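You operate a simulated robot arm through the tools that you are given. There is no shell and no other tool.

You run a simulated robot arm. Do the job below in one go: nothing can be reset, and whatever is moved stays where it is left.

JOB
Open the middle drawer, take the blue sponge on the top of the boot bench and put it away in the inside of the middle drawer, then shut the drawer. Take the dosing ball on the top of the boot bench and put it away on the top of the laundry sorter. Take the jar marked "plum jam" from the top of the pine cabinet and leave it on the top of the freezer. Put one of the cans from the top of the pine cabinet on the top of the boot bench. Open the upper door of the tall cupboard, take the wooden brush from the top of the freezer and put it on the middle shelf of the tall cupboard and shut the door again. Press the anti-crease button to switch it on. Any order will do. Set down upright: jar, can.
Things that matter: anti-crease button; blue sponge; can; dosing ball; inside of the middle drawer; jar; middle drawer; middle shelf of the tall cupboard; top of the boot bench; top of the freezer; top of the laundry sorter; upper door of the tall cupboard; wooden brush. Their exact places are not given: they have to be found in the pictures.

It is judged by the outcome, as a careful person would: the job done as asked, and still so three seconds after it is handed in. It fails if anything else is knocked over, pushed out of place, dropped, spilled or broken.

ROBOT AND FRAMES
A 7-joint arm with a two-finger parallel gripper on a trunk, on a base that moves. Base frame: it is fixed to the floor where the robot stands at the start and does not move with it; the origin is under the middle of the robot, x ahead of it, y to its left, z up; the surface under the hand at the start is at about z = 91. Lengths are in cm, angles in degrees, forces in N, time in s.
With the tool pointing down near the work surface it reaches from about 26 to 60 cm from the robot's upright axis, wherever it stands. Its first joint turns from -166.0 to 166.0 degrees. Places, roughly: anti-crease button [20, 40, 80]; blue sponge (10x7x4 cm) [-150, 240, 90]; can [-200, 175, 75]; dosing ball (8x8x7 cm) [-110, 230, 90]; inside of the middle drawer [60, 10, 50]; jar [-175, 150, 75]; middle drawer [50, 10, 50]; middle shelf of the tall cupboard [10, 180, 100]; top of the boot bench [-110, 250, 90]; top of the freezer [-190, 220, 90]; top of the laundry sorter [-120, -80, 80]; upper door of the tall cupboard [-20, 170, 160]; wooden brush (12x5x5 cm) [-180, 220, 90]. Payload 3.4 kg.
The TCP is the grasp point between the finger pads, 3 cm short of the fingertips. In the tool frame z runs along the fingers and y along their closing line. The gripper opens to 9.4 cm. The fingers are 2.8 cm wide and 1 cm thick; the gripper's body (5 by 9.6 cm) begins 5.5 cm behind the TCP.
Orientation is that of the tool frame in the base frame, as a unit quaternion [x, y, z, w]. With the fingers straight down and closing along the base's y, the tool's x points along the base's -x, its y along +y and its z along -z.

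CONTROLS
- The arm moves only by the tool servo_tool. Its argument "series" is a list of rows, each a list of 7 numbers: the turn, a rotation vector about the base's x, y, z in units of 45 degrees (1.0 is 45 degrees), then the shift along the base's x, y, z in units of 100 mm (1.0 is 100 mm), then the gripper command, from -1 (shut) to 1 (fully open), values between in proportion. In form: [[rx, ry, rz, dx, dy, dz, gripper], ...]. A call has 1 to 20 rows; each row is the pose to reach, as a shift and turn from the pose commanded when the call began. A call with a number of a shift or a turn outside -1 to 1 is refused whole. A row lasts 0.2 s, in which the tool goes at most 5 cm and 8.6 degrees; a call with a longer step from one row to the next is refused whole, and so is a gripper value outside its range. A pose out of reach is approached as far as the arm can. The call stops where the force on the tool passes 40 N (or 10 N more than at its start, if that is more) or the arm is blocked; 0.2 s more then pass. Each finger travels about 7.2 cm/s and halts on what it meets, pressing with about 33 N; the grip force reading is that of the motor and also rises with nothing between the fingers. The clock runs only during rows and for 0.2 s after the last one: add rows that repeat a pose to give the fingers time. It gives the time, the measured TCP pose, the force on the tool (base axes), the opening and the grip force at its end, in the units of the frame above (readings bear some noise), with the torque about the TCP (base axes, N m) and any sound that the robot's microphone picked up.
- Cameras (640 x 400 px; columns grow to the right, rows downward): "scene" is now at [-0.69, 13.57, 153.1]; the picture's right is [-0.30, -0.95, 0.00], its down [-0.89, 0.28, -0.36] and it looks along [0.35, -0.11, -0.93] (base axes); focal length 261 px, centre (320, 200). "wrist" rides on the gripper at [7.6, 1.4, -10.2] in the tool frame; the picture's right is [-0.18, 0.98, 0.00], its down [-0.75, -0.14, -0.64] and it looks along [-0.63, -0.12, 0.77] (tool axes); focal length 243 px, centre (320, 200).
- grab_frame(camera): a new picture of that camera. The clock stands still meanwhile.
- move_column(by): moves the trunk up (or, below 0, down) by that many cm; the arm and the scene camera ride with it, the base frame stays. It gives what a move gives, with no picture.
- roll_base(legs): drives the robot by 1 to 6 legs, each [ahead, left, turn to the left] in cm, cm and degrees, along the robot's own axes; the way and the turn of a leg run together, so that a leg with both is an arc; at most 150 cm and 180 degrees a leg. The arm and the cameras ride along, it lands a little off, and it stops where it bumps. It gives what a move gives.
- head_to(pan, tilt): turns the head with the scene camera to pan (to the left, within 155 degrees either way) and tilt (down, from -29 to 69), counted from straight ahead of the robot. It gives what a move gives.
- probe_pixels(camera, pixels): for up to 12 pixels [column, row] of the newest picture of that camera ("zoom" is the newest enlarged one), the place [x, y, z] in the base frame of the surface seen there, good to about 0.2 cm. The clock stands still meanwhile.
- close_up(camera, box): a new picture of the part [left, top, right, bottom] of that camera's present view, enlarged. The clock stands still meanwhile.
- finish_job(): hands the job in; it is judged then, once.

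Unless the task says otherwise, let go and move clear before handing in.

The tools are called after "Emit:" as a command line: name --pt "numbers of a row" for each row, then --argument value for the rest, lists and objects as JSON in quotes. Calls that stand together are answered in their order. servo_tool: Moves the arm, as the interface text tells. Its arguments: {"type":"object","properties":{"series":{"type":"array","items":{"type":"array","items":{"type":"number"}}}},"required":["series"]} The other tools are called the same way: move_column (by) moves the trunk up or down; roll_base (legs) drives the base; head_to (pan, tilt) turns the head that bears the scene camera; grab_frame (camera) takes a picture; probe_pixels (camera, pixels) gives the place of the surface under pixels of a picture; close_up (camera, box) takes an enlarged picture of a part of a camera's view; finish_job () hands the job in.

At the start:

```text
time: 0.0
position: [26.68, 9.09, 99.18]
tcp_rot: [0.0, 1.0, 0.001, 0.0]
ft_force: [0.0, -0.4, -0.3]
moment: [-0.02, 0.01, -0.01]
width: 9.4
finger_force: 0.1
trunk travel left (down, up): [-22.5, 16.1]
robot x, y, heading: [0.4, -0.09, -0.0]
head pan, tilt (commanded): [-17.5, 68.8]
```

scene: 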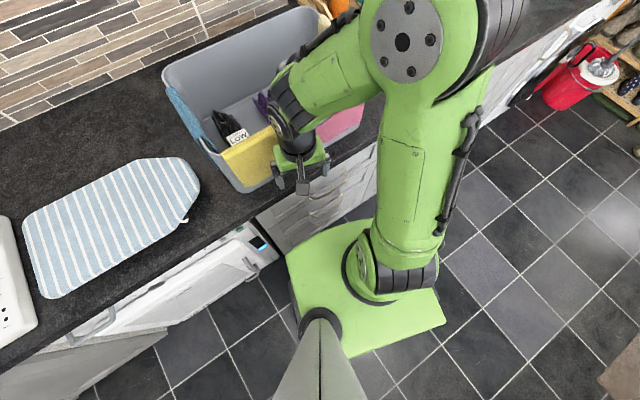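
wrist: 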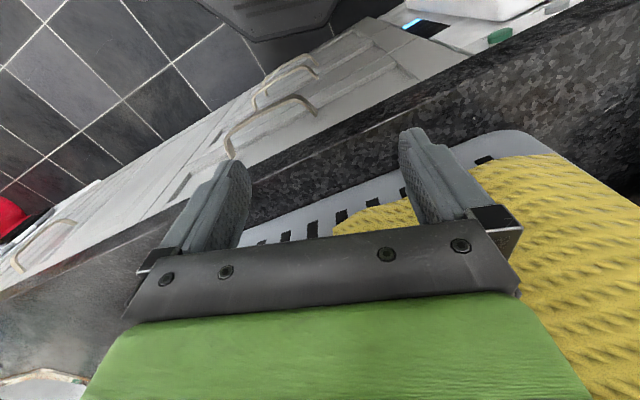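

The first pictures show a counter with a basket and an ironing board, and drawer handles beneath the counter. I'll look around with the head before moving anything.

Emit:
head_to --pan 0 --tilt 45

Emit:
grab_frame --camera "scene"

Emit:
head_to --pan 60 --tilt 40

Emit:
grab_frame --camera "scene"

Emit:
head_to --pan 120 --tilt 25

Emit:
grab_frame --camera "scene"

Emit:
head_to --pan -150 --tilt 25

Emit:
grab_frame --camera "scene"

Emit:
head_to --pan -80 --tilt 35

Emit:
grab_frame --camera "scene"

```text
time: 0.9
position: [26.81, 9.16, 99.14]
tcp_rot: [-0.001, 1.0, 0.0, 0.0]
ft_force: [1.0, -0.6, -0.3]
moment: [0.01, 0.03, 0.02]
width: 9.38
finger_force: 0.1
trunk travel left (down, up): [-22.5, 16.1]
robot x, y, heading: [-0.06, 0.48, 0.1]
head pan, tilt (commanded): [0.0, 45.0]
```

```text
taken
```

scene: 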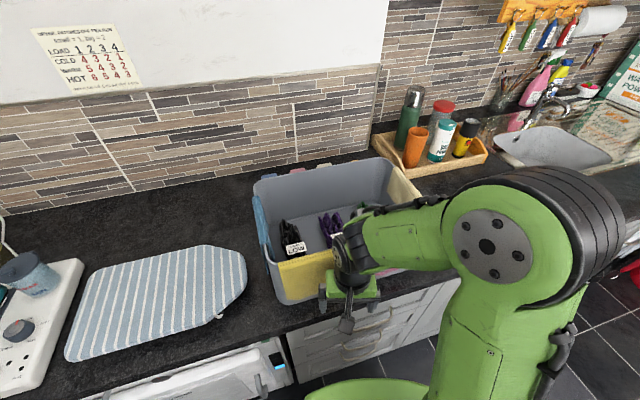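

```text
time: 2.2
position: [26.64, 9.1, 99.2]
tcp_rot: [0.0, 1.0, 0.0, 0.001]
ft_force: [-0.1, 0.4, -0.4]
moment: [0.01, 0.03, 0.01]
width: 9.37
finger_force: 0.1
trunk travel left (down, up): [-22.5, 16.1]
robot x, y, heading: [-0.12, -0.09, 0.3]
head pan, tilt (commanded): [60.0, 40.0]
```

```text
taken
```

scene: 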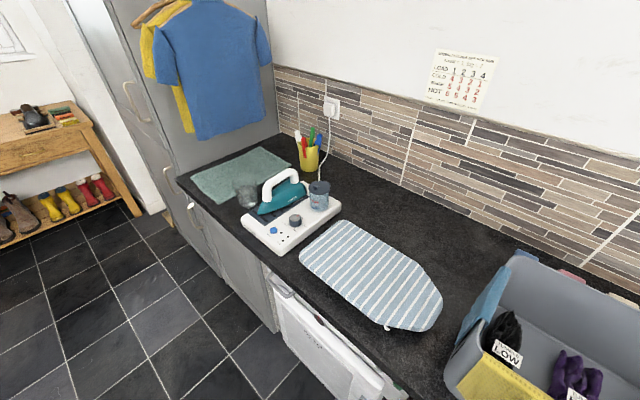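

```text
time: 3.5
position: [26.7, 9.09, 99.25]
tcp_rot: [0.0, 1.0, -0.001, 0.001]
ft_force: [0.2, -0.5, 0.6]
moment: [0.0, 0.02, -0.01]
width: 9.38
finger_force: 0.1
trunk travel left (down, up): [-22.5, 16.1]
robot x, y, heading: [-0.63, 0.4, 0.0]
head pan, tilt (commanded): [120.0, 25.0]
```

```text
taken
```

scene: 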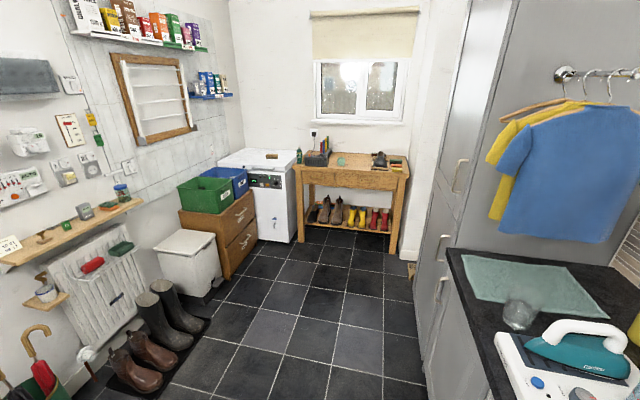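

```text
time: 7.2
position: [26.86, 9.12, 99.28]
tcp_rot: [0.0, 1.0, 0.0, 0.0]
ft_force: [0.5, 0.6, -0.1]
moment: [0.05, 0.01, -0.01]
width: 9.43
finger_force: 0.1
trunk travel left (down, up): [-22.5, 16.1]
robot x, y, heading: [-0.03, 0.09, -0.3]
head pan, tilt (commanded): [-150.0, 25.0]
```

```text
taken
```

scene: 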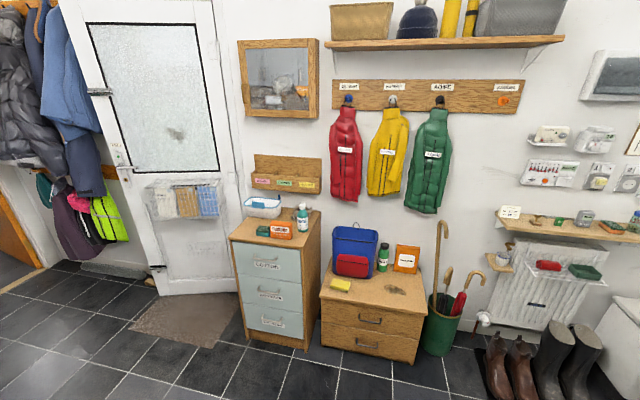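

```text
time: 8.6
position: [26.65, 9.1, 99.2]
tcp_rot: [0.0, 1.0, -0.001, 0.0]
ft_force: [0.1, 0.1, -0.7]
moment: [-0.01, -0.01, 0.0]
width: 9.42
finger_force: 0.0
trunk travel left (down, up): [-22.5, 16.1]
robot x, y, heading: [-0.24, -0.37, -0.0]
head pan, tilt (commanded): [-80.0, 35.0]
```

```text
taken
```

scene: 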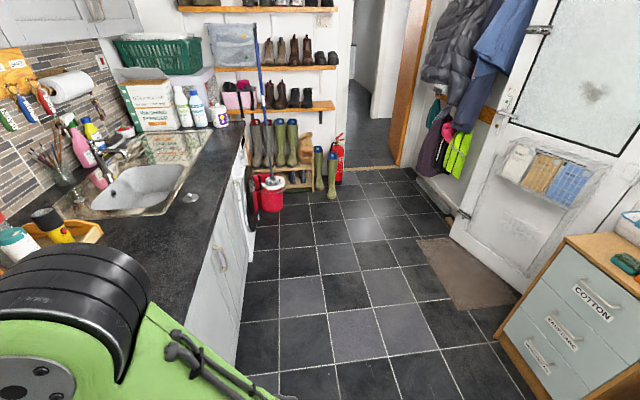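

The room is mapped roughly: a grey tall cupboard, freezer and boot bench to the left-rear, and the sorter with labelled drawers behind right. Next I'll look closer at the button and drawer area.

Emit:
head_to --pan 50 --tilt 65

Emit:
grab_frame --camera "scene"

Emit:
head_to --pan 10 --tilt 69

Emit:
grab_frame --camera "scene"

```text
time: 10.7
position: [26.7, 9.18, 99.2]
tcp_rot: [0.0, 1.0, 0.0, 0.0]
ft_force: [0.0, 0.5, -0.6]
moment: [-0.03, 0.03, 0.0]
width: 9.4
finger_force: 0.0
trunk travel left (down, up): [-22.5, 16.1]
robot x, y, heading: [0.38, 0.21, -0.0]
head pan, tilt (commanded): [50.0, 65.0]
```

```text
taken
```

scene: 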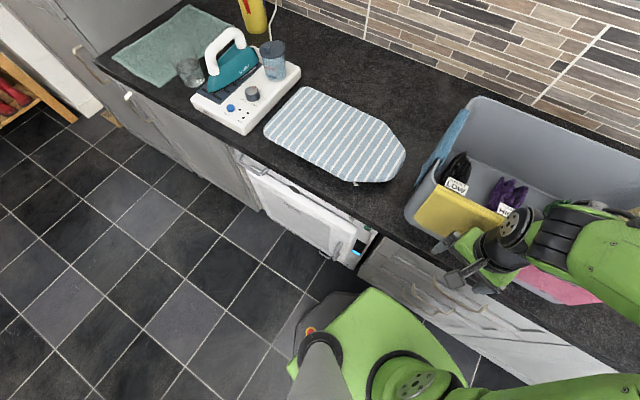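

```text
time: 11.8
position: [26.65, 9.16, 99.21]
tcp_rot: [0.0, 1.0, 0.0, 0.001]
ft_force: [0.3, 1.2, 0.1]
moment: [0.02, -0.01, 0.01]
width: 9.4
finger_force: 0.2
trunk travel left (down, up): [-22.5, 16.1]
robot x, y, heading: [-0.05, 0.08, 0.2]
head pan, tilt (commanded): [10.0, 68.8]
```

```text
taken
```

scene: 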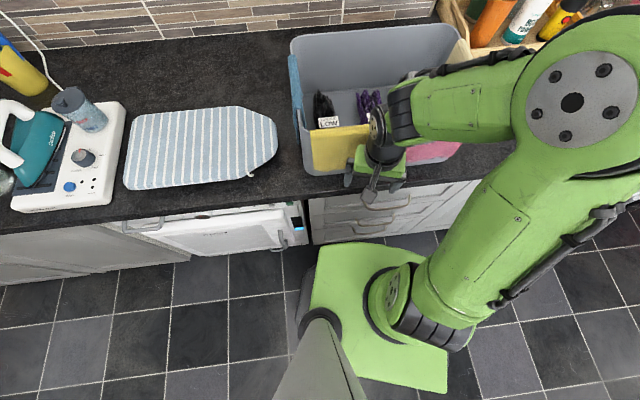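

The dryer front with its blue display sits under the counter near (300,223), and the wrist picture showed a green knob there. I'll zoom in with both cameras.

Emit:
close_up --camera "wrist" --box '[380, 0, 640, 162]'

Emit:
close_up --camera "scene" --box '[110, 180, 430, 280]'

Emit:
probe_pixels --camera "scene" --pixels '[[302, 224], [230, 240], [300, 200], [350, 195], [370, 205], [380, 230], [320, 240], [200, 208], [160, 265], [120, 228]]'

```text
2.46 times, centred on (510, 81) of wrist
```

zoom: 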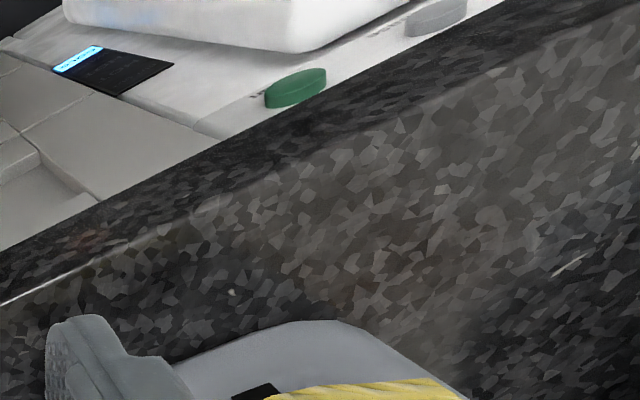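

```text
2.00 times, centred on (270, 230) of scene
```

zoom: 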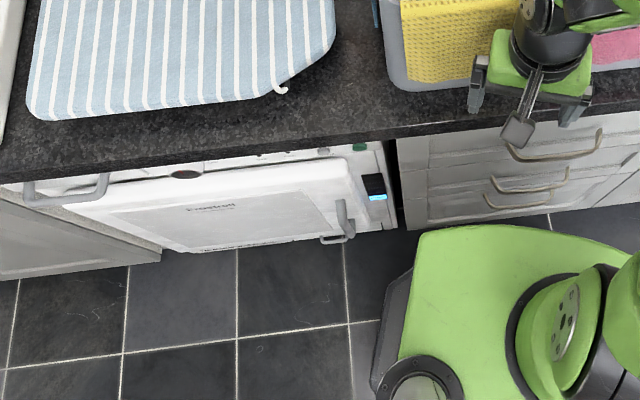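

```text
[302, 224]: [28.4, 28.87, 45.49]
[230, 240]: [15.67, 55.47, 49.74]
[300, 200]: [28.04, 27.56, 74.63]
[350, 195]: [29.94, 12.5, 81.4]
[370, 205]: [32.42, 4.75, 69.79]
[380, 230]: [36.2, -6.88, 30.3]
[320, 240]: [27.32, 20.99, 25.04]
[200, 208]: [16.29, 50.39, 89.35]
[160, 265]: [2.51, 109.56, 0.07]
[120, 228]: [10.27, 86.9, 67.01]
```

The counter front runs about 15° off the base axes, and a green and a grey button sit on the dryer panel just below the counter. I'll back away to see the front face properly.

Emit:
roll_base --legs '[[-50, 0, 0]]'

Emit:
head_to --pan 20 --tilt 40

Emit:
grab_frame --camera "scene"

```text
time: 14.7
position: [-22.88, 8.99, 99.33]
tcp_rot: [0.0, 1.0, -0.001, 0.0]
ft_force: [-0.8, 0.0, -0.5]
moment: [-0.01, 0.01, 0.03]
width: 9.42
finger_force: 0.1
trunk travel left (down, up): [-22.5, 16.1]
robot x, y, heading: [-49.4, -0.01, 0.3]
head pan, tilt (commanded): [10.0, 68.8]
```

```text
time: 15.7
position: [-22.81, 9.27, 99.21]
tcp_rot: [0.0, 1.0, 0.001, 0.0]
ft_force: [-0.4, 0.1, -0.3]
moment: [-0.01, 0.01, 0.01]
width: 9.4
finger_force: 0.1
trunk travel left (down, up): [-22.5, 16.1]
robot x, y, heading: [-49.72, -0.06, -0.1]
head pan, tilt (commanded): [20.0, 40.0]
```

```text
taken
```

scene: 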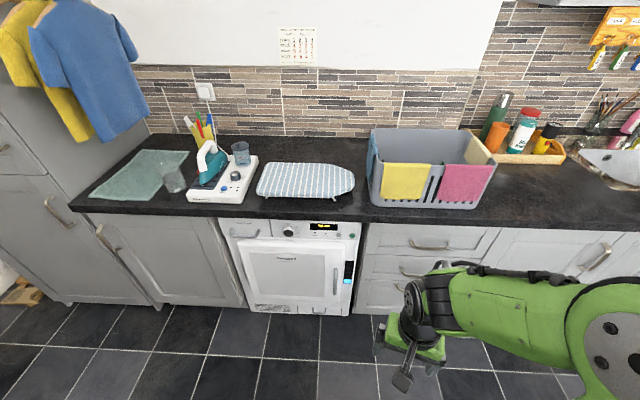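

Emit:
close_up --camera "scene" --box '[220, 210, 380, 310]'

Emit:
probe_pixels --camera "zoom" --pixels '[[290, 90], [340, 90], [500, 100]]'

Emit:
close_up --camera "scene" --box '[270, 212, 366, 248]'

Emit:
close_up --camera "scene" --box '[350, 210, 510, 310]'

```text
4.00 times, centred on (300, 260) of scene
```

zoom: 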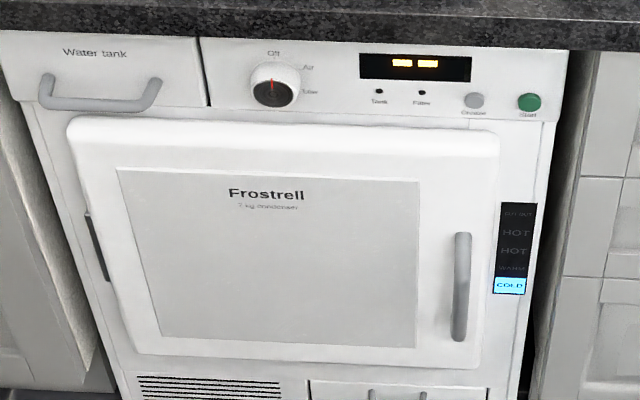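

```text
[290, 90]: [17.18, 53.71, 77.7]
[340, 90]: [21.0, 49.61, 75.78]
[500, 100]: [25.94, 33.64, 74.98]
```

```text
6.67 times, centred on (318, 230) of scene
```

zoom: 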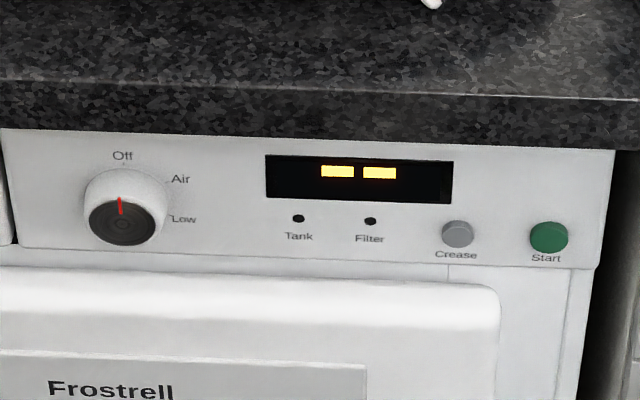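

```text
4.00 times, centred on (430, 260) of scene
```

zoom: 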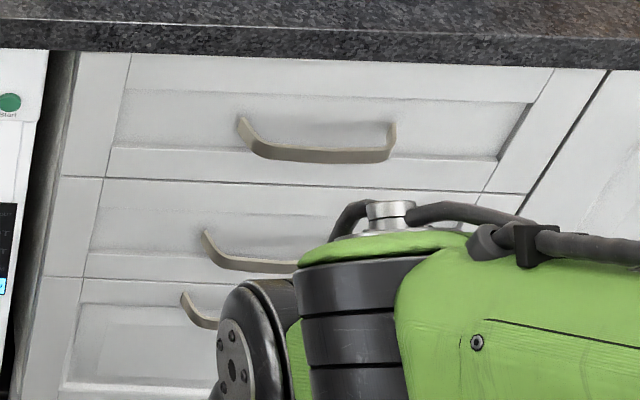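

The grey button labelled "Crease" at zoom (457,234) is the anti-crease button, to the left of the green "Start". I'll get the positions of the button and of the drawer handles.

Emit:
close_up --camera "scene" --box '[320, 220, 368, 250]'

```text
13.33 times, centred on (344, 235) of scene
```

zoom: 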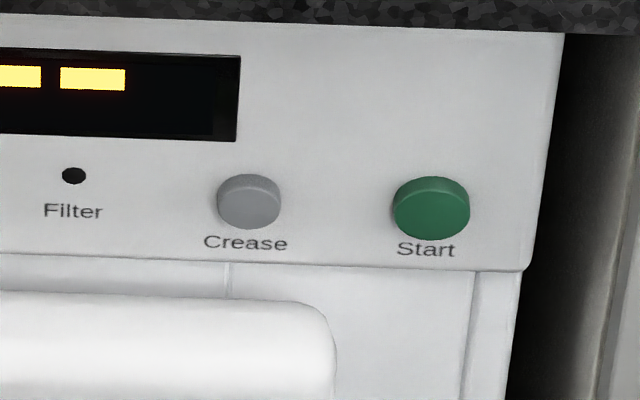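

Emit:
probe_pixels --camera "zoom" --pixels '[[248, 206], [430, 215], [160, 200], [340, 200], [510, 200], [340, 160], [200, 330], [248, 178], [300, 20], [30, 350], [280, 320]]'

Emit:
probe_pixels --camera "scene" --pixels '[[150, 216], [260, 214], [370, 222], [500, 228], [430, 247], [411, 243], [447, 244], [402, 268], [420, 276], [385, 262]]'

```text
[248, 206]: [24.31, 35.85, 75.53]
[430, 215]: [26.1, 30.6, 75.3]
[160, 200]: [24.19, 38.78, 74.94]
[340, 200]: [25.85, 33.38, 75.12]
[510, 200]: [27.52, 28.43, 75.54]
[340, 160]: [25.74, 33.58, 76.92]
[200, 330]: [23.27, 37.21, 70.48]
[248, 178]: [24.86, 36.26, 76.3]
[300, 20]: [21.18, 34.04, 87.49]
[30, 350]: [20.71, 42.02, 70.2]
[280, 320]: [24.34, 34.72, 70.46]
```

```text
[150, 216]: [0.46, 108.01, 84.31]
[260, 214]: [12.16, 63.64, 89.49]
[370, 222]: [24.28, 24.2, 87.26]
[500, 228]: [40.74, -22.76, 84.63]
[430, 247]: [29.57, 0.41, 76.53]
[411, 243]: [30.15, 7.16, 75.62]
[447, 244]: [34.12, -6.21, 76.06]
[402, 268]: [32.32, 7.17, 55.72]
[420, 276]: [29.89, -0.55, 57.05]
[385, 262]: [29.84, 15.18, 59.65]
```

The Crease button is at about (24.3, 35.9, 75.5), with the panel normal about 17° off the axes, and the middle handle is at about (30, 0, 57). I'll bring the tool to horizontal here in free space before approaching.

Emit:
servo_tool --pt "0 -0.17 0 0.15 0 0 -1" --pt "0 -0.34 0 0.3 0 0 -1" --pt "0 -0.5 0 0.45 0 -0.05 -1" --pt "0 -0.67 0 0.6 0 -0.1 -1" --pt "0 -0.84 0 0.75 0 -0.15 -1" --pt "0 -1 0 0.9 0 -0.2 -1"

Emit:
servo_tool --pt "0 -0.17 0 0.15 0 0 -1" --pt "0 -0.34 0 0.3 0 0 -1" --pt "0 -0.5 0 0.45 0 -0.05 -1" --pt "0 -0.67 0 0.6 0 -0.1 -1" --pt "0 -0.84 0 0.75 0 -0.15 -1" --pt "0 -1 0 0.9 0 -0.2 -1" --pt "0 -1 0 0.9 0 -0.2 -1"

Emit:
grab_frame --camera "scene"

```text
time: 17.1
position: [-11.77, 11.46, 99.43]
tcp_rot: [-0.001, 0.924, 0.0, 0.383]
ft_force: [0.6, 0.3, 0.2]
moment: [-0.03, 0.07, -0.06]
width: 0.02
finger_force: 32.8
out of reach, approached as far as the arm can: row 4, 5, 6
trunk travel left (down, up): [-22.5, 16.1]
robot x, y, heading: [-49.29, -0.16, 0.1]
head pan, tilt (commanded): [20.0, 40.0]
```

```text
time: 18.9
position: [-2.23, 12.85, 99.18]
tcp_rot: [0.014, 0.696, 0.031, 0.717]
ft_force: [-0.4, 0.0, -0.7]
moment: [0.04, 0.01, -0.01]
width: 0.0
finger_force: 33.0
out of reach, approached as far as the arm can: row 1
trunk travel left (down, up): [-22.5, 16.1]
robot x, y, heading: [-49.59, -0.22, 0.2]
head pan, tilt (commanded): [20.0, 40.0]
stopped in row 7: the arm was blocked; the commanded pose is now the measured one
```

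```text
taken
```

scene: 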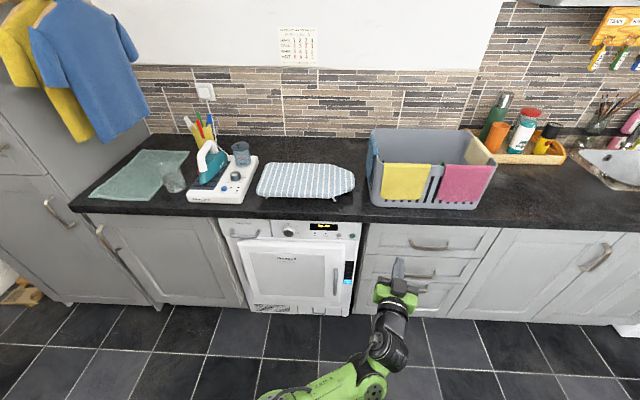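

The tool is now horizontal at z 99 and 47 cm ahead, and the picture shows clear floor in front. I'll lower the trunk to bring the tool to the button's height.

Emit:
move_column --by -21

Emit:
roll_base --legs '[[0, 0, 17.2]]'

Emit:
head_to --pan 0 --tilt 35

Emit:
grab_frame --camera "scene"

```text
time: 21.1
position: [-2.14, 12.77, 78.28]
tcp_rot: [0.014, 0.695, 0.031, 0.718]
ft_force: [-0.2, 0.4, -0.2]
moment: [-0.04, 0.03, 0.0]
width: 0.02
finger_force: 33.2
trunk travel left (down, up): [-1.5, 37.1]
robot x, y, heading: [-49.58, -0.04, 0.0]
head pan, tilt (commanded): [20.0, 40.0]
```

```text
time: 22.5
position: [-8.04, 26.11, 78.41]
tcp_rot: [-0.088, 0.69, 0.135, 0.705]
ft_force: [-0.3, -0.1, 0.0]
moment: [0.0, -0.01, 0.01]
width: 0.0
finger_force: 32.7
trunk travel left (down, up): [-1.5, 37.1]
robot x, y, heading: [-49.58, -0.16, 17.2]
head pan, tilt (commanded): [20.0, 40.0]
```

```text
time: 23.3
position: [-7.92, 26.01, 78.24]
tcp_rot: [-0.089, 0.69, 0.136, 0.705]
ft_force: [0.4, 0.9, 0.4]
moment: [0.0, -0.02, 0.03]
width: 0.0
finger_force: 33.7
trunk travel left (down, up): [-1.5, 37.1]
robot x, y, heading: [-49.44, -0.05, 17.0]
head pan, tilt (commanded): [0.0, 35.0]
```

```text
taken
```

scene: 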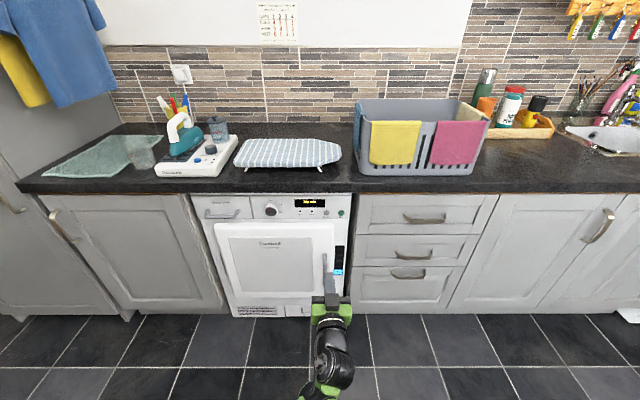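

The view is now square to the counter, with the button near (325,212) in the scene. I'll zoom in to locate it accurately from here.

Emit:
close_up --camera "scene" --box '[300, 195, 356, 230]'

Emit:
close_up --camera "scene" --box '[340, 190, 500, 290]'

```text
11.43 times, centred on (328, 212) of scene
```

zoom: 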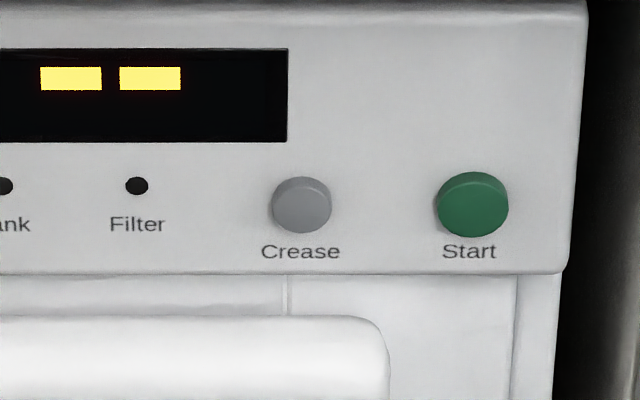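

```text
4.00 times, centred on (420, 240) of scene
```

zoom: 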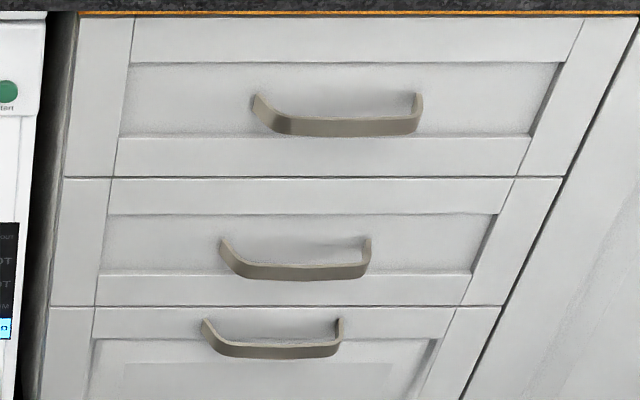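

Both zooms are clear; I'll probe the drawer handles in the newest zoom first, then the button in a fresh one.

Emit:
probe_pixels --camera "zoom" --pixels '[[224, 245], [245, 268], [300, 272], [362, 268], [368, 245], [300, 235], [300, 200], [300, 290], [300, 125], [280, 350], [420, 235], [140, 235]]'

Emit:
close_up --camera "scene" --box '[300, 195, 356, 230]'

Emit:
probe_pixels --camera "zoom" --pixels '[[302, 207], [302, 185], [475, 210], [250, 210], [360, 210], [302, 160], [220, 230], [400, 230], [280, 285], [330, 330]]'

```text
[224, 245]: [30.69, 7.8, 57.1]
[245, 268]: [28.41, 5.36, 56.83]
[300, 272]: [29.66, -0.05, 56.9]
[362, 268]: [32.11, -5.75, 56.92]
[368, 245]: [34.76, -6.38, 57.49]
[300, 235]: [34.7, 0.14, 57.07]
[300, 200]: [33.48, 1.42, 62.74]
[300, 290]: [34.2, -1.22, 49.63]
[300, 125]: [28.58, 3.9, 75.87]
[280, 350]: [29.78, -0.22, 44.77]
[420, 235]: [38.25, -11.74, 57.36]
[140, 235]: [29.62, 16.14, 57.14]
```

```text
11.43 times, centred on (328, 212) of scene
```

zoom: 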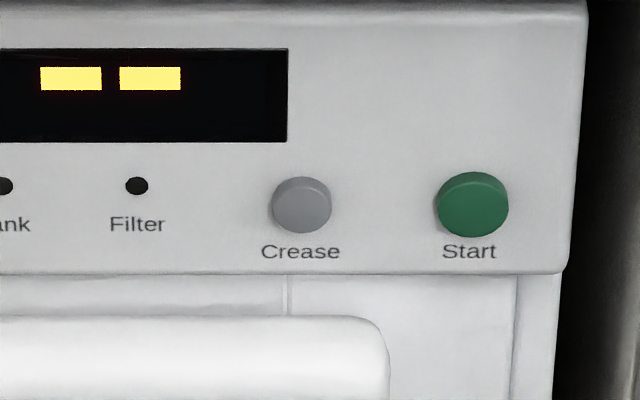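

```text
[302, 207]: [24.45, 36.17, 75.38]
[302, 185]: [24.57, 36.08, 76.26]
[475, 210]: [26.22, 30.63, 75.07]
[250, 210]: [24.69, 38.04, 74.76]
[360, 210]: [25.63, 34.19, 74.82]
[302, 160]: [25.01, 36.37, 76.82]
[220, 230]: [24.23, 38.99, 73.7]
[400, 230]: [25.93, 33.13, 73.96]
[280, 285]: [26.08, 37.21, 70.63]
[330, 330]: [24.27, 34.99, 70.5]
```

The button face is at (24.45, 36.1, 75.4), and the tool is already laterally in line with it (13 cm left in robot axes). I'll drive ahead 24 cm, stopping about 7 cm short.

Emit:
roll_base --legs '[[24, 0, 0]]'

Emit:
grab_frame --camera "wrist"

Emit:
grab_frame --camera "scene"

```text
time: 25.1
position: [15.41, 33.28, 78.25]
tcp_rot: [-0.088, 0.69, 0.137, 0.705]
ft_force: [0.0, 0.8, -0.5]
moment: [0.01, 0.0, 0.02]
width: 0.0
finger_force: 33.5
trunk travel left (down, up): [-1.5, 37.1]
robot x, y, heading: [-26.18, 7.49, 17.1]
head pan, tilt (commanded): [0.0, 35.0]
```

```text
taken
```

wrist: 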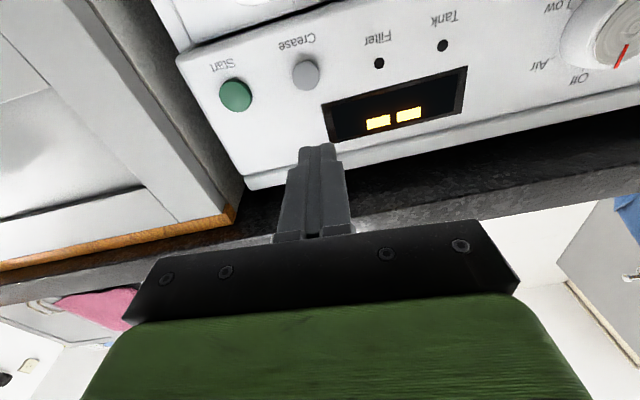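

```text
taken
```

scene: 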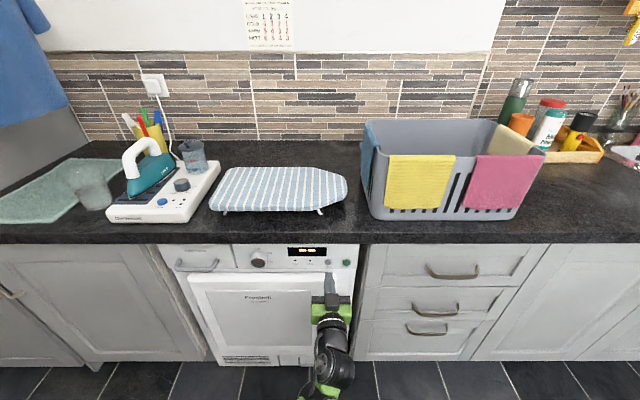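

The tip is 6.5 cm from the button along the normal and 2.9 cm too high, laterally on line. I'll lower it and advance to just short of contact.

Emit:
servo_tool --pt "0 0 0 0 0 -0.15 -1" --pt "0 0 0 0 0 -0.29 -1" --pt "0 0 0 0.24 0.075 -0.29 -1" --pt "0 0 0 0.47 0.148 -0.29 -1" --pt "0 0 0 0.47 0.148 -0.29 -1"

Emit:
grab_frame --camera "wrist"

```text
time: 26.3
position: [20.2, 34.74, 75.51]
tcp_rot: [-0.089, 0.69, 0.136, 0.705]
ft_force: [0.9, -0.1, -0.4]
moment: [-0.03, 0.0, 0.01]
width: 0.0
finger_force: 32.9
trunk travel left (down, up): [-1.5, 37.1]
robot x, y, heading: [-26.11, 7.14, 17.3]
head pan, tilt (commanded): [0.0, 35.0]
```

```text
taken
```

wrist: 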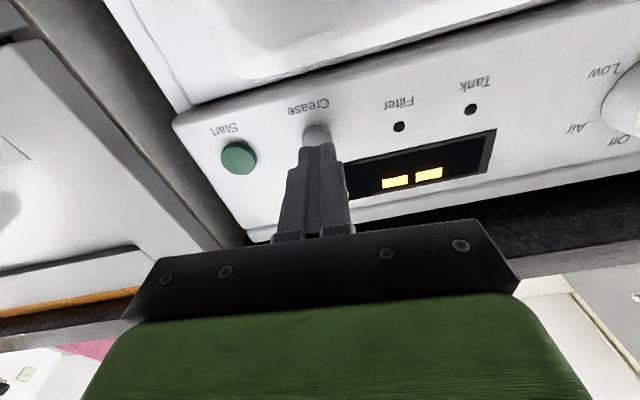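

The fingertip at (318,150) lines up with the Crease button about 1.5 cm away. I'll press in small steps and back off afterwards.

Emit:
servo_tool --pt "0 0 0 0.067 0.021 0 -1" --pt "0 0 0 0.115 0.035 0 -1" --pt "0 0 0 0.143 0.044 0 -1" --pt "0 0 0 0.162 0.05 0 -1" --pt "0 0 0 0.18 0.056 0 -1" --pt "0 0 0 0.2 0.062 0 -1"

```text
time: 27.7
position: [22.04, 35.34, 75.36]
tcp_rot: [-0.088, 0.69, 0.136, 0.705]
ft_force: [-14.0, -5.7, -1.3]
moment: [-0.08, 0.18, -0.08]
width: 0.0
finger_force: 32.7
trunk travel left (down, up): [-1.5, 37.1]
robot x, y, heading: [-26.04, 7.13, 17.1]
head pan, tilt (commanded): [0.0, 35.0]
heard: click
```

A click was heard with 15 N on the tip, so the button was pressed. I'll back off and check the panel.

Emit:
servo_tool --pt "0 0 0 -0.2 -0.062 0 -1" --pt "0 0 0 -0.5 -0.155 0 -1" --pt "0 0 0 -0.9 -0.28 0 -1" --pt "0 0 0 -0.9 -0.28 0 -1"

Emit:
close_up --camera "scene" --box '[270, 230, 366, 290]'

Emit:
grab_frame --camera "wrist"

```text
time: 28.7
position: [13.57, 32.85, 75.79]
tcp_rot: [-0.084, 0.685, 0.145, 0.709]
ft_force: [-0.8, -0.7, 0.1]
moment: [-0.02, 0.02, -0.02]
width: 0.02
finger_force: 33.4
trunk travel left (down, up): [-1.5, 37.1]
robot x, y, heading: [-26.06, 7.12, 16.9]
head pan, tilt (commanded): [0.0, 35.0]
```

```text
6.67 times, centred on (318, 260) of scene
```

zoom: 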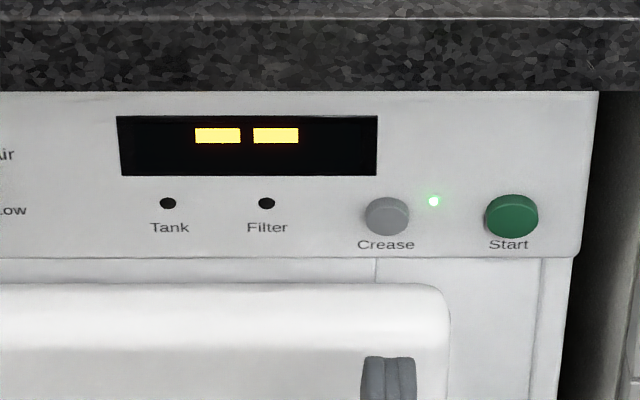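

```text
taken
```

wrist: 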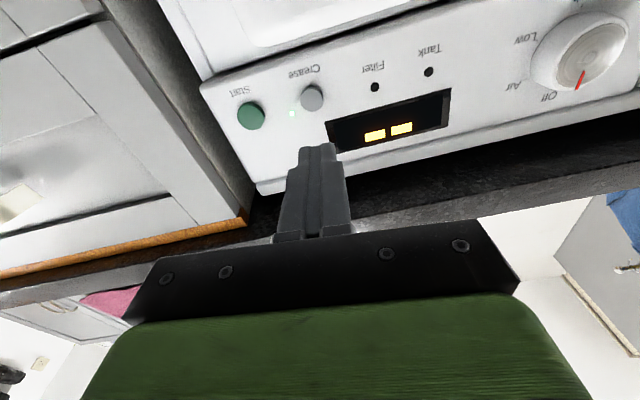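

The green light beside Crease is now lit at (434,200), so the anti-crease is on. Next I'll back off and shift right in front of the middle drawer's handle.

Emit:
roll_base --legs '[[-18, 0, 0], [0, -27, 0]]'

Emit:
servo_tool --pt "0.16 0.05 0 0 0 -0.1 0" --pt "0.32 0.1 0 0 0 -0.2 0" --pt "0.48 0.15 0 0 0 -0.3 0" --pt "0.64 0.2 0 0 0 -0.4 0" --pt "0.8 0.25 0 0 0 -0.5 0" --pt "0.95 0.296 0 0 0 -0.6 0" --pt "0.95 0.296 0 0 0 -0.6 0"

```text
time: 31.7
position: [4.14, 1.62, 75.91]
tcp_rot: [-0.085, 0.685, 0.141, 0.709]
ft_force: [-0.3, 0.0, -0.3]
moment: [0.02, -0.01, -0.03]
width: 0.0
finger_force: 33.5
trunk travel left (down, up): [-1.5, 37.1]
robot x, y, heading: [-35.81, -24.13, 17.1]
head pan, tilt (commanded): [0.0, 35.0]
```

```text
time: 33.3
position: [5.61, 5.17, 69.75]
tcp_rot: [0.196, 0.663, 0.388, 0.609]
ft_force: [0.1, 0.1, -0.2]
moment: [0.01, -0.02, 0.0]
width: 4.7
finger_force: 0.0
out of reach, approached as far as the arm can: row 4, 5, 6, 7
trunk travel left (down, up): [-1.5, 37.1]
robot x, y, heading: [-35.44, -23.73, 16.9]
head pan, tilt (commanded): [0.0, 35.0]
```

The tool rolled about 49° but the position drifted a few centimetres, so the arm is near a limit. I'll look at the arm's shape before continuing.

Emit:
head_to --pan 0 --tilt 60

Emit:
grab_frame --camera "scene"

```text
time: 34.2
position: [5.72, 5.04, 69.77]
tcp_rot: [0.196, 0.663, 0.387, 0.61]
ft_force: [0.1, -0.6, 0.2]
moment: [-0.01, -0.03, 0.0]
width: 4.7
finger_force: 0.0
trunk travel left (down, up): [-1.5, 37.1]
robot x, y, heading: [-35.93, -23.94, 17.0]
head pan, tilt (commanded): [0.0, 60.0]
```

```text
taken
```

scene: 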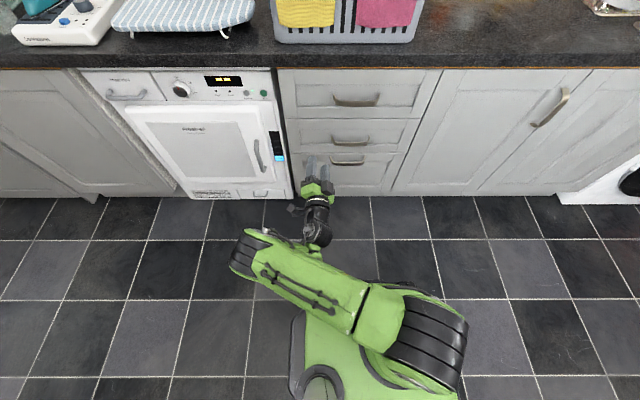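

The arm is folded with the elbow out to the left. I'll move the hand forward and to the right to relax it, finishing the roll at the same time.

Emit:
servo_tool --pt "0 0 0 0.2 -0.15 -0.1 0" --pt "0 0 0 0.4 -0.3 -0.2 0" --pt "0.16 0.05 0 0.6 -0.45 -0.3 0" --pt "0.32 0.1 0 0.81 -0.59 -0.4 0" --pt "0.48 0.15 0 0.81 -0.59 -0.5 0" --pt "0.64 0.2 0 0.81 -0.59 -0.6 0" --pt "0.8 0.25 0 0.81 -0.59 -0.7 0" --pt "0.86 0.265 0 0.81 -0.59 -0.8 0" --pt "0.86 0.265 0 0.81 -0.59 -0.8 0"

Emit:
grab_frame --camera "scene"

Emit:
grab_frame --camera "wrist"

```text
time: 36.2
position: [17.04, 0.97, 60.12]
tcp_rot: [0.425, 0.555, 0.565, 0.438]
ft_force: [0.0, 0.4, -0.2]
moment: [-0.01, 0.02, 0.01]
width: 4.72
finger_force: 0.0
out of reach, approached as far as the arm can: row 3, 4, 5, 6, 7, 8, 9
trunk travel left (down, up): [-1.5, 37.1]
robot x, y, heading: [-35.82, -23.72, 17.3]
head pan, tilt (commanded): [0.0, 60.0]
```

```text
taken
```

scene: 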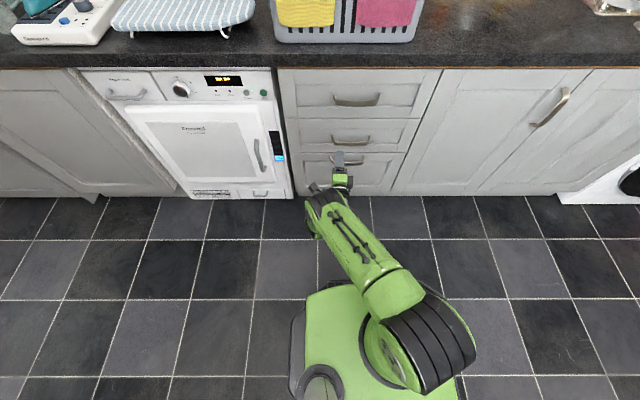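

```text
taken
```

wrist: 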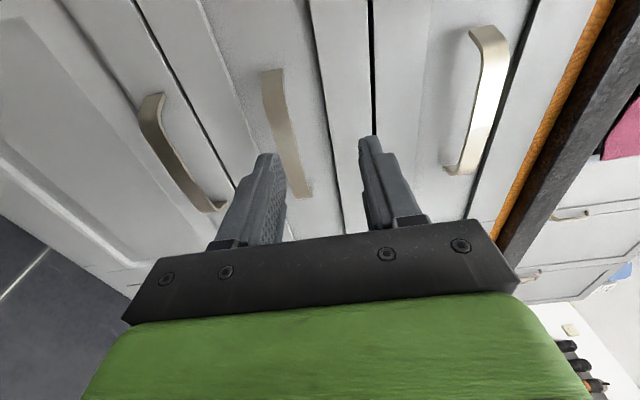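

The fingers now close vertically and the middle handle shows at (285,135) between them in the wrist view. I'll align sideways and in height, then check.

Emit:
servo_tool --pt "0 0 0 0.07 -0.24 -0.16 0.4" --pt "0 0 0 0.146 -0.478 -0.32 0.4" --pt "0 0 0 0.146 -0.478 -0.32 0.4"

Emit:
roll_base --legs '[[7, 0, 0]]'

Emit:
grab_frame --camera "wrist"

Emit:
grab_frame --camera "scene"

```text
time: 37.0
position: [18.4, -3.99, 57.38]
tcp_rot: [0.424, 0.556, 0.564, 0.44]
ft_force: [-0.7, 0.6, 0.5]
moment: [-0.02, 0.0, 0.0]
width: 6.58
finger_force: 0.1
trunk travel left (down, up): [-1.5, 37.1]
robot x, y, heading: [-35.67, -23.83, 17.3]
head pan, tilt (commanded): [0.0, 60.0]
```

```text
time: 38.0
position: [25.17, -1.99, 57.39]
tcp_rot: [0.425, 0.555, 0.564, 0.439]
ft_force: [-0.7, -0.4, -0.6]
moment: [0.01, 0.0, 0.0]
width: 6.58
finger_force: 0.0
trunk travel left (down, up): [-1.5, 37.1]
robot x, y, heading: [-28.73, -21.66, 16.9]
head pan, tilt (commanded): [0.0, 60.0]
```

```text
taken
```

wrist: 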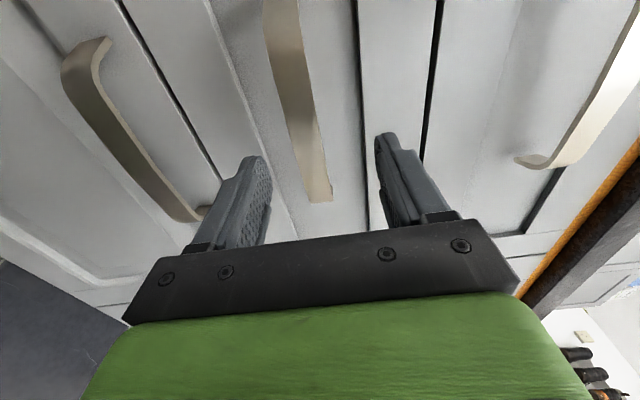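

```text
taken
```

scene: 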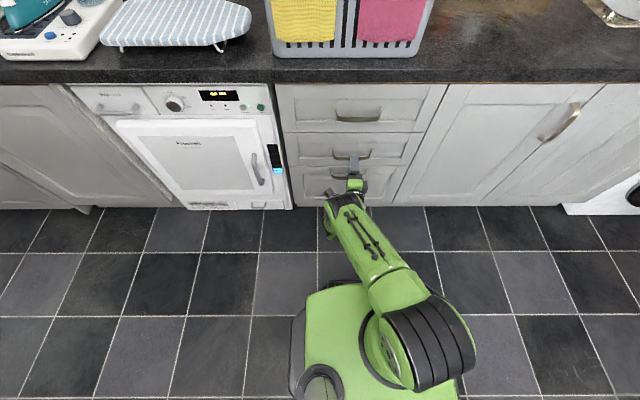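

The bar is now 5 cm straight ahead and centred between the fingers. I'll advance onto it.

Emit:
servo_tool --pt "0 0 0 0.2 0.06 -0.02 0.4" --pt "0 0 0 0.35 0.107 -0.04 0.4" --pt "0 0 0 0.47 0.15 -0.04 0.4" --pt "0 0 0 0.48 0.155 -0.04 0.4"

Emit:
grab_frame --camera "wrist"

```text
time: 39.0
position: [29.9, -0.49, 56.8]
tcp_rot: [0.425, 0.555, 0.564, 0.44]
ft_force: [-0.1, 0.5, 0.5]
moment: [0.02, 0.03, -0.01]
width: 6.58
finger_force: 0.1
trunk travel left (down, up): [-1.5, 37.1]
robot x, y, heading: [-28.96, -21.84, 17.0]
head pan, tilt (commanded): [0.0, 60.0]
```

```text
taken
```

wrist: 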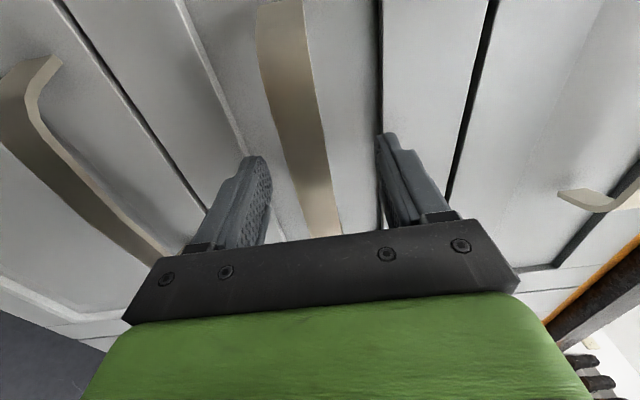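

The bar lies between the fingers without contact. I'll close on it and give the fingers time.

Emit:
servo_tool --pt "0 0 0 0 0 0 -1" --pt "0 0 0 0 0 0 -1" --pt "0 0 0 0 0 0 -1" --pt "0 0 0 0 0 0 -1"

```text
time: 40.0
position: [29.78, -0.49, 56.49]
tcp_rot: [0.427, 0.556, 0.563, 0.437]
ft_force: [-0.9, 0.3, -19.0]
moment: [0.94, 0.41, -0.02]
width: 2.44
finger_force: 45.3
trunk travel left (down, up): [-1.5, 37.1]
robot x, y, heading: [-28.82, -21.56, 17.1]
head pan, tilt (commanded): [0.0, 60.0]
```

The fingers hold the bar at 2.44 cm width. I'll pull the first centimetres along the drawer's normal with the arm.

Emit:
servo_tool --pt "0 0 0 -0.1 -0.031 -0.03 -1" --pt "0 0 0 -0.2 -0.062 -0.03 -1" --pt "0 0 0 -0.3 -0.092 -0.03 -1" --pt "0 0 0 -0.4 -0.123 -0.03 -1" --pt "0 0 0 -0.5 -0.154 -0.03 -1" --pt "0 0 0 -0.6 -0.185 -0.03 -1"

Emit:
grab_frame --camera "scene"

```text
time: 41.4
position: [23.96, -2.3, 56.53]
tcp_rot: [0.424, 0.556, 0.563, 0.439]
ft_force: [-4.7, 10.2, -12.4]
moment: [1.04, 0.3, 1.03]
width: 2.47
finger_force: 45.0
trunk travel left (down, up): [-1.5, 37.1]
robot x, y, heading: [-28.74, -22.07, 16.8]
head pan, tilt (commanded): [0.0, 60.0]
```

```text
taken
```

scene: 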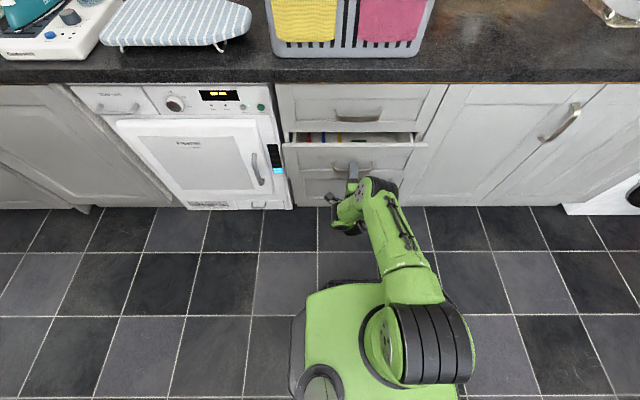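

The drawer has come out about 6 cm with objects visible inside at (325,137). I'll keep the grip and pull further by rolling the base back.

Emit:
roll_base --legs '[[-12, 0, 0]]'

Emit:
roll_base --legs '[[-10, 0, 0]]'

Emit:
grab_frame --camera "scene"

```text
time: 42.7
position: [12.23, -5.82, 56.41]
tcp_rot: [0.425, 0.555, 0.563, 0.44]
ft_force: [-2.4, 4.3, -12.5]
moment: [0.86, 0.32, -0.37]
width: 2.44
finger_force: 45.6
trunk travel left (down, up): [-1.5, 37.1]
robot x, y, heading: [-40.93, -25.53, 17.1]
head pan, tilt (commanded): [0.0, 60.0]
```

```text
time: 43.8
position: [2.39, -8.88, 56.5]
tcp_rot: [0.426, 0.556, 0.564, 0.438]
ft_force: [-2.9, 4.1, -6.1]
moment: [0.92, 0.29, 0.01]
width: 2.46
finger_force: 44.8
trunk travel left (down, up): [-1.5, 37.1]
robot x, y, heading: [-50.47, -28.1, 16.9]
head pan, tilt (commanded): [0.0, 60.0]
```

```text
taken
```

scene: 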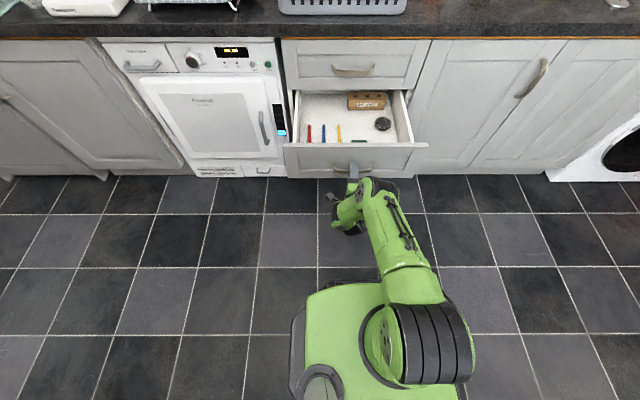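

The drawer is open about 28 cm and holds pens, a block and a dark puck. I'll take a close look and measure the free space.

Emit:
close_up --camera "scene" --box '[270, 80, 430, 180]'

Emit:
probe_pixels --camera "zoom" --pixels '[[90, 80], [120, 60], [230, 60], [220, 130], [120, 130], [300, 110], [60, 250], [300, 240], [390, 80], [450, 175], [400, 150], [560, 180]]'

```text
4.00 times, centred on (350, 130) of scene
```

zoom: 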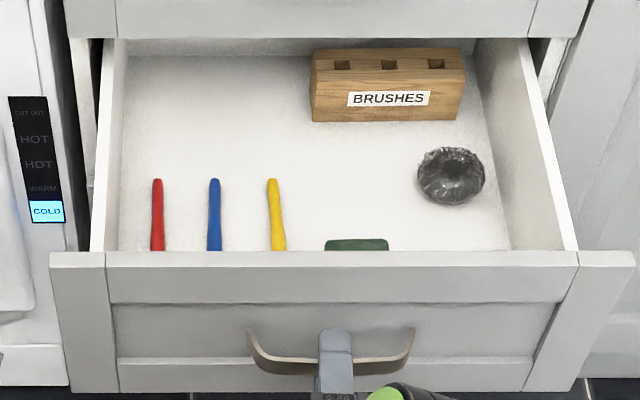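

```text
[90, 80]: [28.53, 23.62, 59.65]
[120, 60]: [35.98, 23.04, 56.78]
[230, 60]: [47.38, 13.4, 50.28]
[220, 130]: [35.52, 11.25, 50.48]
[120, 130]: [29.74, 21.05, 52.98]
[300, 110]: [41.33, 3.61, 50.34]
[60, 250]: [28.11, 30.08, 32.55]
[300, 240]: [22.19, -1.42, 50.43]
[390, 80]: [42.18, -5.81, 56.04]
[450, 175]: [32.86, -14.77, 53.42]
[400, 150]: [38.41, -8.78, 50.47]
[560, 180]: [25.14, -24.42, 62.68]
```

The drawer floor is at z 50.4 and the area behind the pens is free, but part of it is still under the counter. I'll pull a few centimetres more with the arm, watching the force.

Emit:
servo_tool --pt "0 0 0 -0.1 -0.031 0 -1" --pt "0 0 0 -0.2 -0.062 0 -1" --pt "0 0 0 -0.3 -0.092 0 -1" --pt "0 0 0 -0.4 -0.123 0 -1" --pt "0 0 0 -0.5 -0.154 0 -1"

```text
time: 45.0
position: [-2.61, -10.47, 56.47]
tcp_rot: [0.425, 0.556, 0.564, 0.439]
ft_force: [-1.2, -1.5, 0.4]
moment: [0.98, 0.24, 1.31]
width: 2.47
finger_force: 45.1
trunk travel left (down, up): [-1.5, 37.1]
robot x, y, heading: [-50.19, -28.76, 17.0]
head pan, tilt (commanded): [0.0, 60.0]
```

Still low force at about 34 cm of opening, which is enough. I'll release the bar, back straight out and inspect the drawer.

Emit:
servo_tool --pt "0 0 0 0 0 0 0.3" --pt "0 0 0 0 0 0 0.3" --pt "0 0 0 0 0 0 0.3"

Emit:
roll_base --legs '[[-15, 0, 0]]'

Emit:
head_to --pan 0 --tilt 48

Emit:
grab_frame --camera "scene"

```text
time: 45.8
position: [-2.55, -10.58, 56.52]
tcp_rot: [0.426, 0.555, 0.564, 0.439]
ft_force: [0.2, -0.4, 0.9]
moment: [0.0, -0.04, 0.0]
width: 6.13
finger_force: 0.1
trunk travel left (down, up): [-1.5, 37.1]
robot x, y, heading: [-50.45, -28.95, 16.9]
head pan, tilt (commanded): [0.0, 60.0]
```

```text
time: 47.2
position: [-17.33, -14.91, 56.6]
tcp_rot: [0.426, 0.555, 0.564, 0.439]
ft_force: [0.0, -1.2, 0.0]
moment: [-0.02, 0.01, -0.01]
width: 6.12
finger_force: 0.2
trunk travel left (down, up): [-1.5, 37.1]
robot x, y, heading: [-65.32, -33.18, 17.1]
head pan, tilt (commanded): [0.0, 60.0]
```

```text
time: 48.0
position: [-17.34, -14.95, 56.61]
tcp_rot: [0.425, 0.556, 0.564, 0.438]
ft_force: [-1.3, -0.2, -0.9]
moment: [-0.01, 0.0, 0.0]
width: 6.08
finger_force: 0.1
trunk travel left (down, up): [-1.5, 37.1]
robot x, y, heading: [-64.98, -32.82, 16.9]
head pan, tilt (commanded): [0.0, 48.0]
```

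```text
taken
```

scene: 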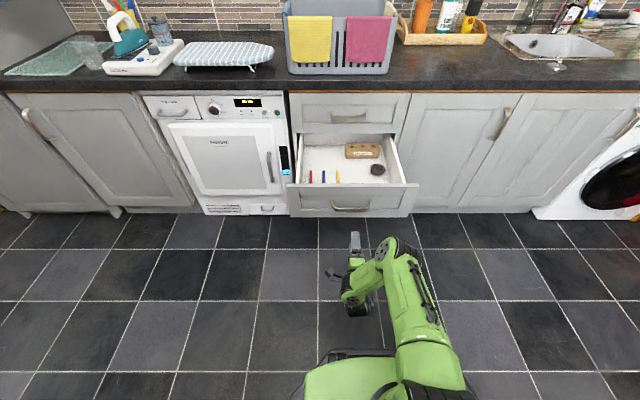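

The drawer stands open and the arm is clear of it. I'll raise the trunk and bring the tool back to pointing down for travel.

Emit:
move_column --by 22

Emit:
servo_tool --pt "-0.05 0.16 0 -0.05 -0.02 0.12 0.3" --pt "-0.1 0.32 0 -0.1 -0.03 0.25 0.3" --pt "-0.15 0.48 0 -0.15 -0.05 0.4 0.3" --pt "-0.2 0.64 0 -0.2 -0.06 0.55 0.3" --pt "-0.25 0.8 0 -0.25 -0.08 0.7 0.3" --pt "-0.292 0.956 0 -0.3 -0.09 0.85 0.3"

Emit:
servo_tool --pt "-0.05 0.16 0 -0.05 -0.02 0.12 0.3" --pt "-0.1 0.32 0 -0.1 -0.03 0.25 0.3" --pt "-0.15 0.48 0 -0.15 -0.05 0.4 0.3" --pt "-0.2 0.64 0 -0.2 -0.06 0.55 0.3" --pt "-0.25 0.8 0 -0.25 -0.08 0.7 0.3" --pt "-0.292 0.956 0 -0.3 -0.09 0.85 0.3" --pt "-0.292 0.956 0 -0.3 -0.09 0.85 0.3"

```text
time: 50.3
position: [-17.22, -14.91, 78.46]
tcp_rot: [0.425, 0.555, 0.564, 0.439]
ft_force: [-0.2, 0.1, -0.2]
moment: [0.0, 0.03, 0.02]
width: 6.1
finger_force: 0.2
trunk travel left (down, up): [-23.5, 15.1]
robot x, y, heading: [-65.37, -32.98, 17.1]
head pan, tilt (commanded): [0.0, 48.0]
```

```text
time: 51.7
position: [-20.21, -14.37, 82.95]
tcp_rot: [0.513, 0.696, 0.394, 0.311]
ft_force: [0.0, -0.4, 0.1]
moment: [0.01, 0.0, 0.02]
width: 6.08
finger_force: 0.0
out of reach, approached as far as the arm can: row 4, 5, 6
trunk travel left (down, up): [-23.5, 15.1]
robot x, y, heading: [-65.38, -32.96, 16.8]
head pan, tilt (commanded): [0.0, 48.0]
```

```text
time: 53.3
position: [-22.98, -15.36, 91.39]
tcp_rot: [0.583, 0.801, 0.099, 0.09]
ft_force: [-0.8, 0.2, -0.1]
moment: [0.0, 0.01, -0.03]
width: 6.09
finger_force: 0.1
out of reach, approached as far as the arm can: row 1, 2
trunk travel left (down, up): [-23.5, 15.1]
robot x, y, heading: [-65.12, -32.69, 17.2]
head pan, tilt (commanded): [0.0, 48.0]
```

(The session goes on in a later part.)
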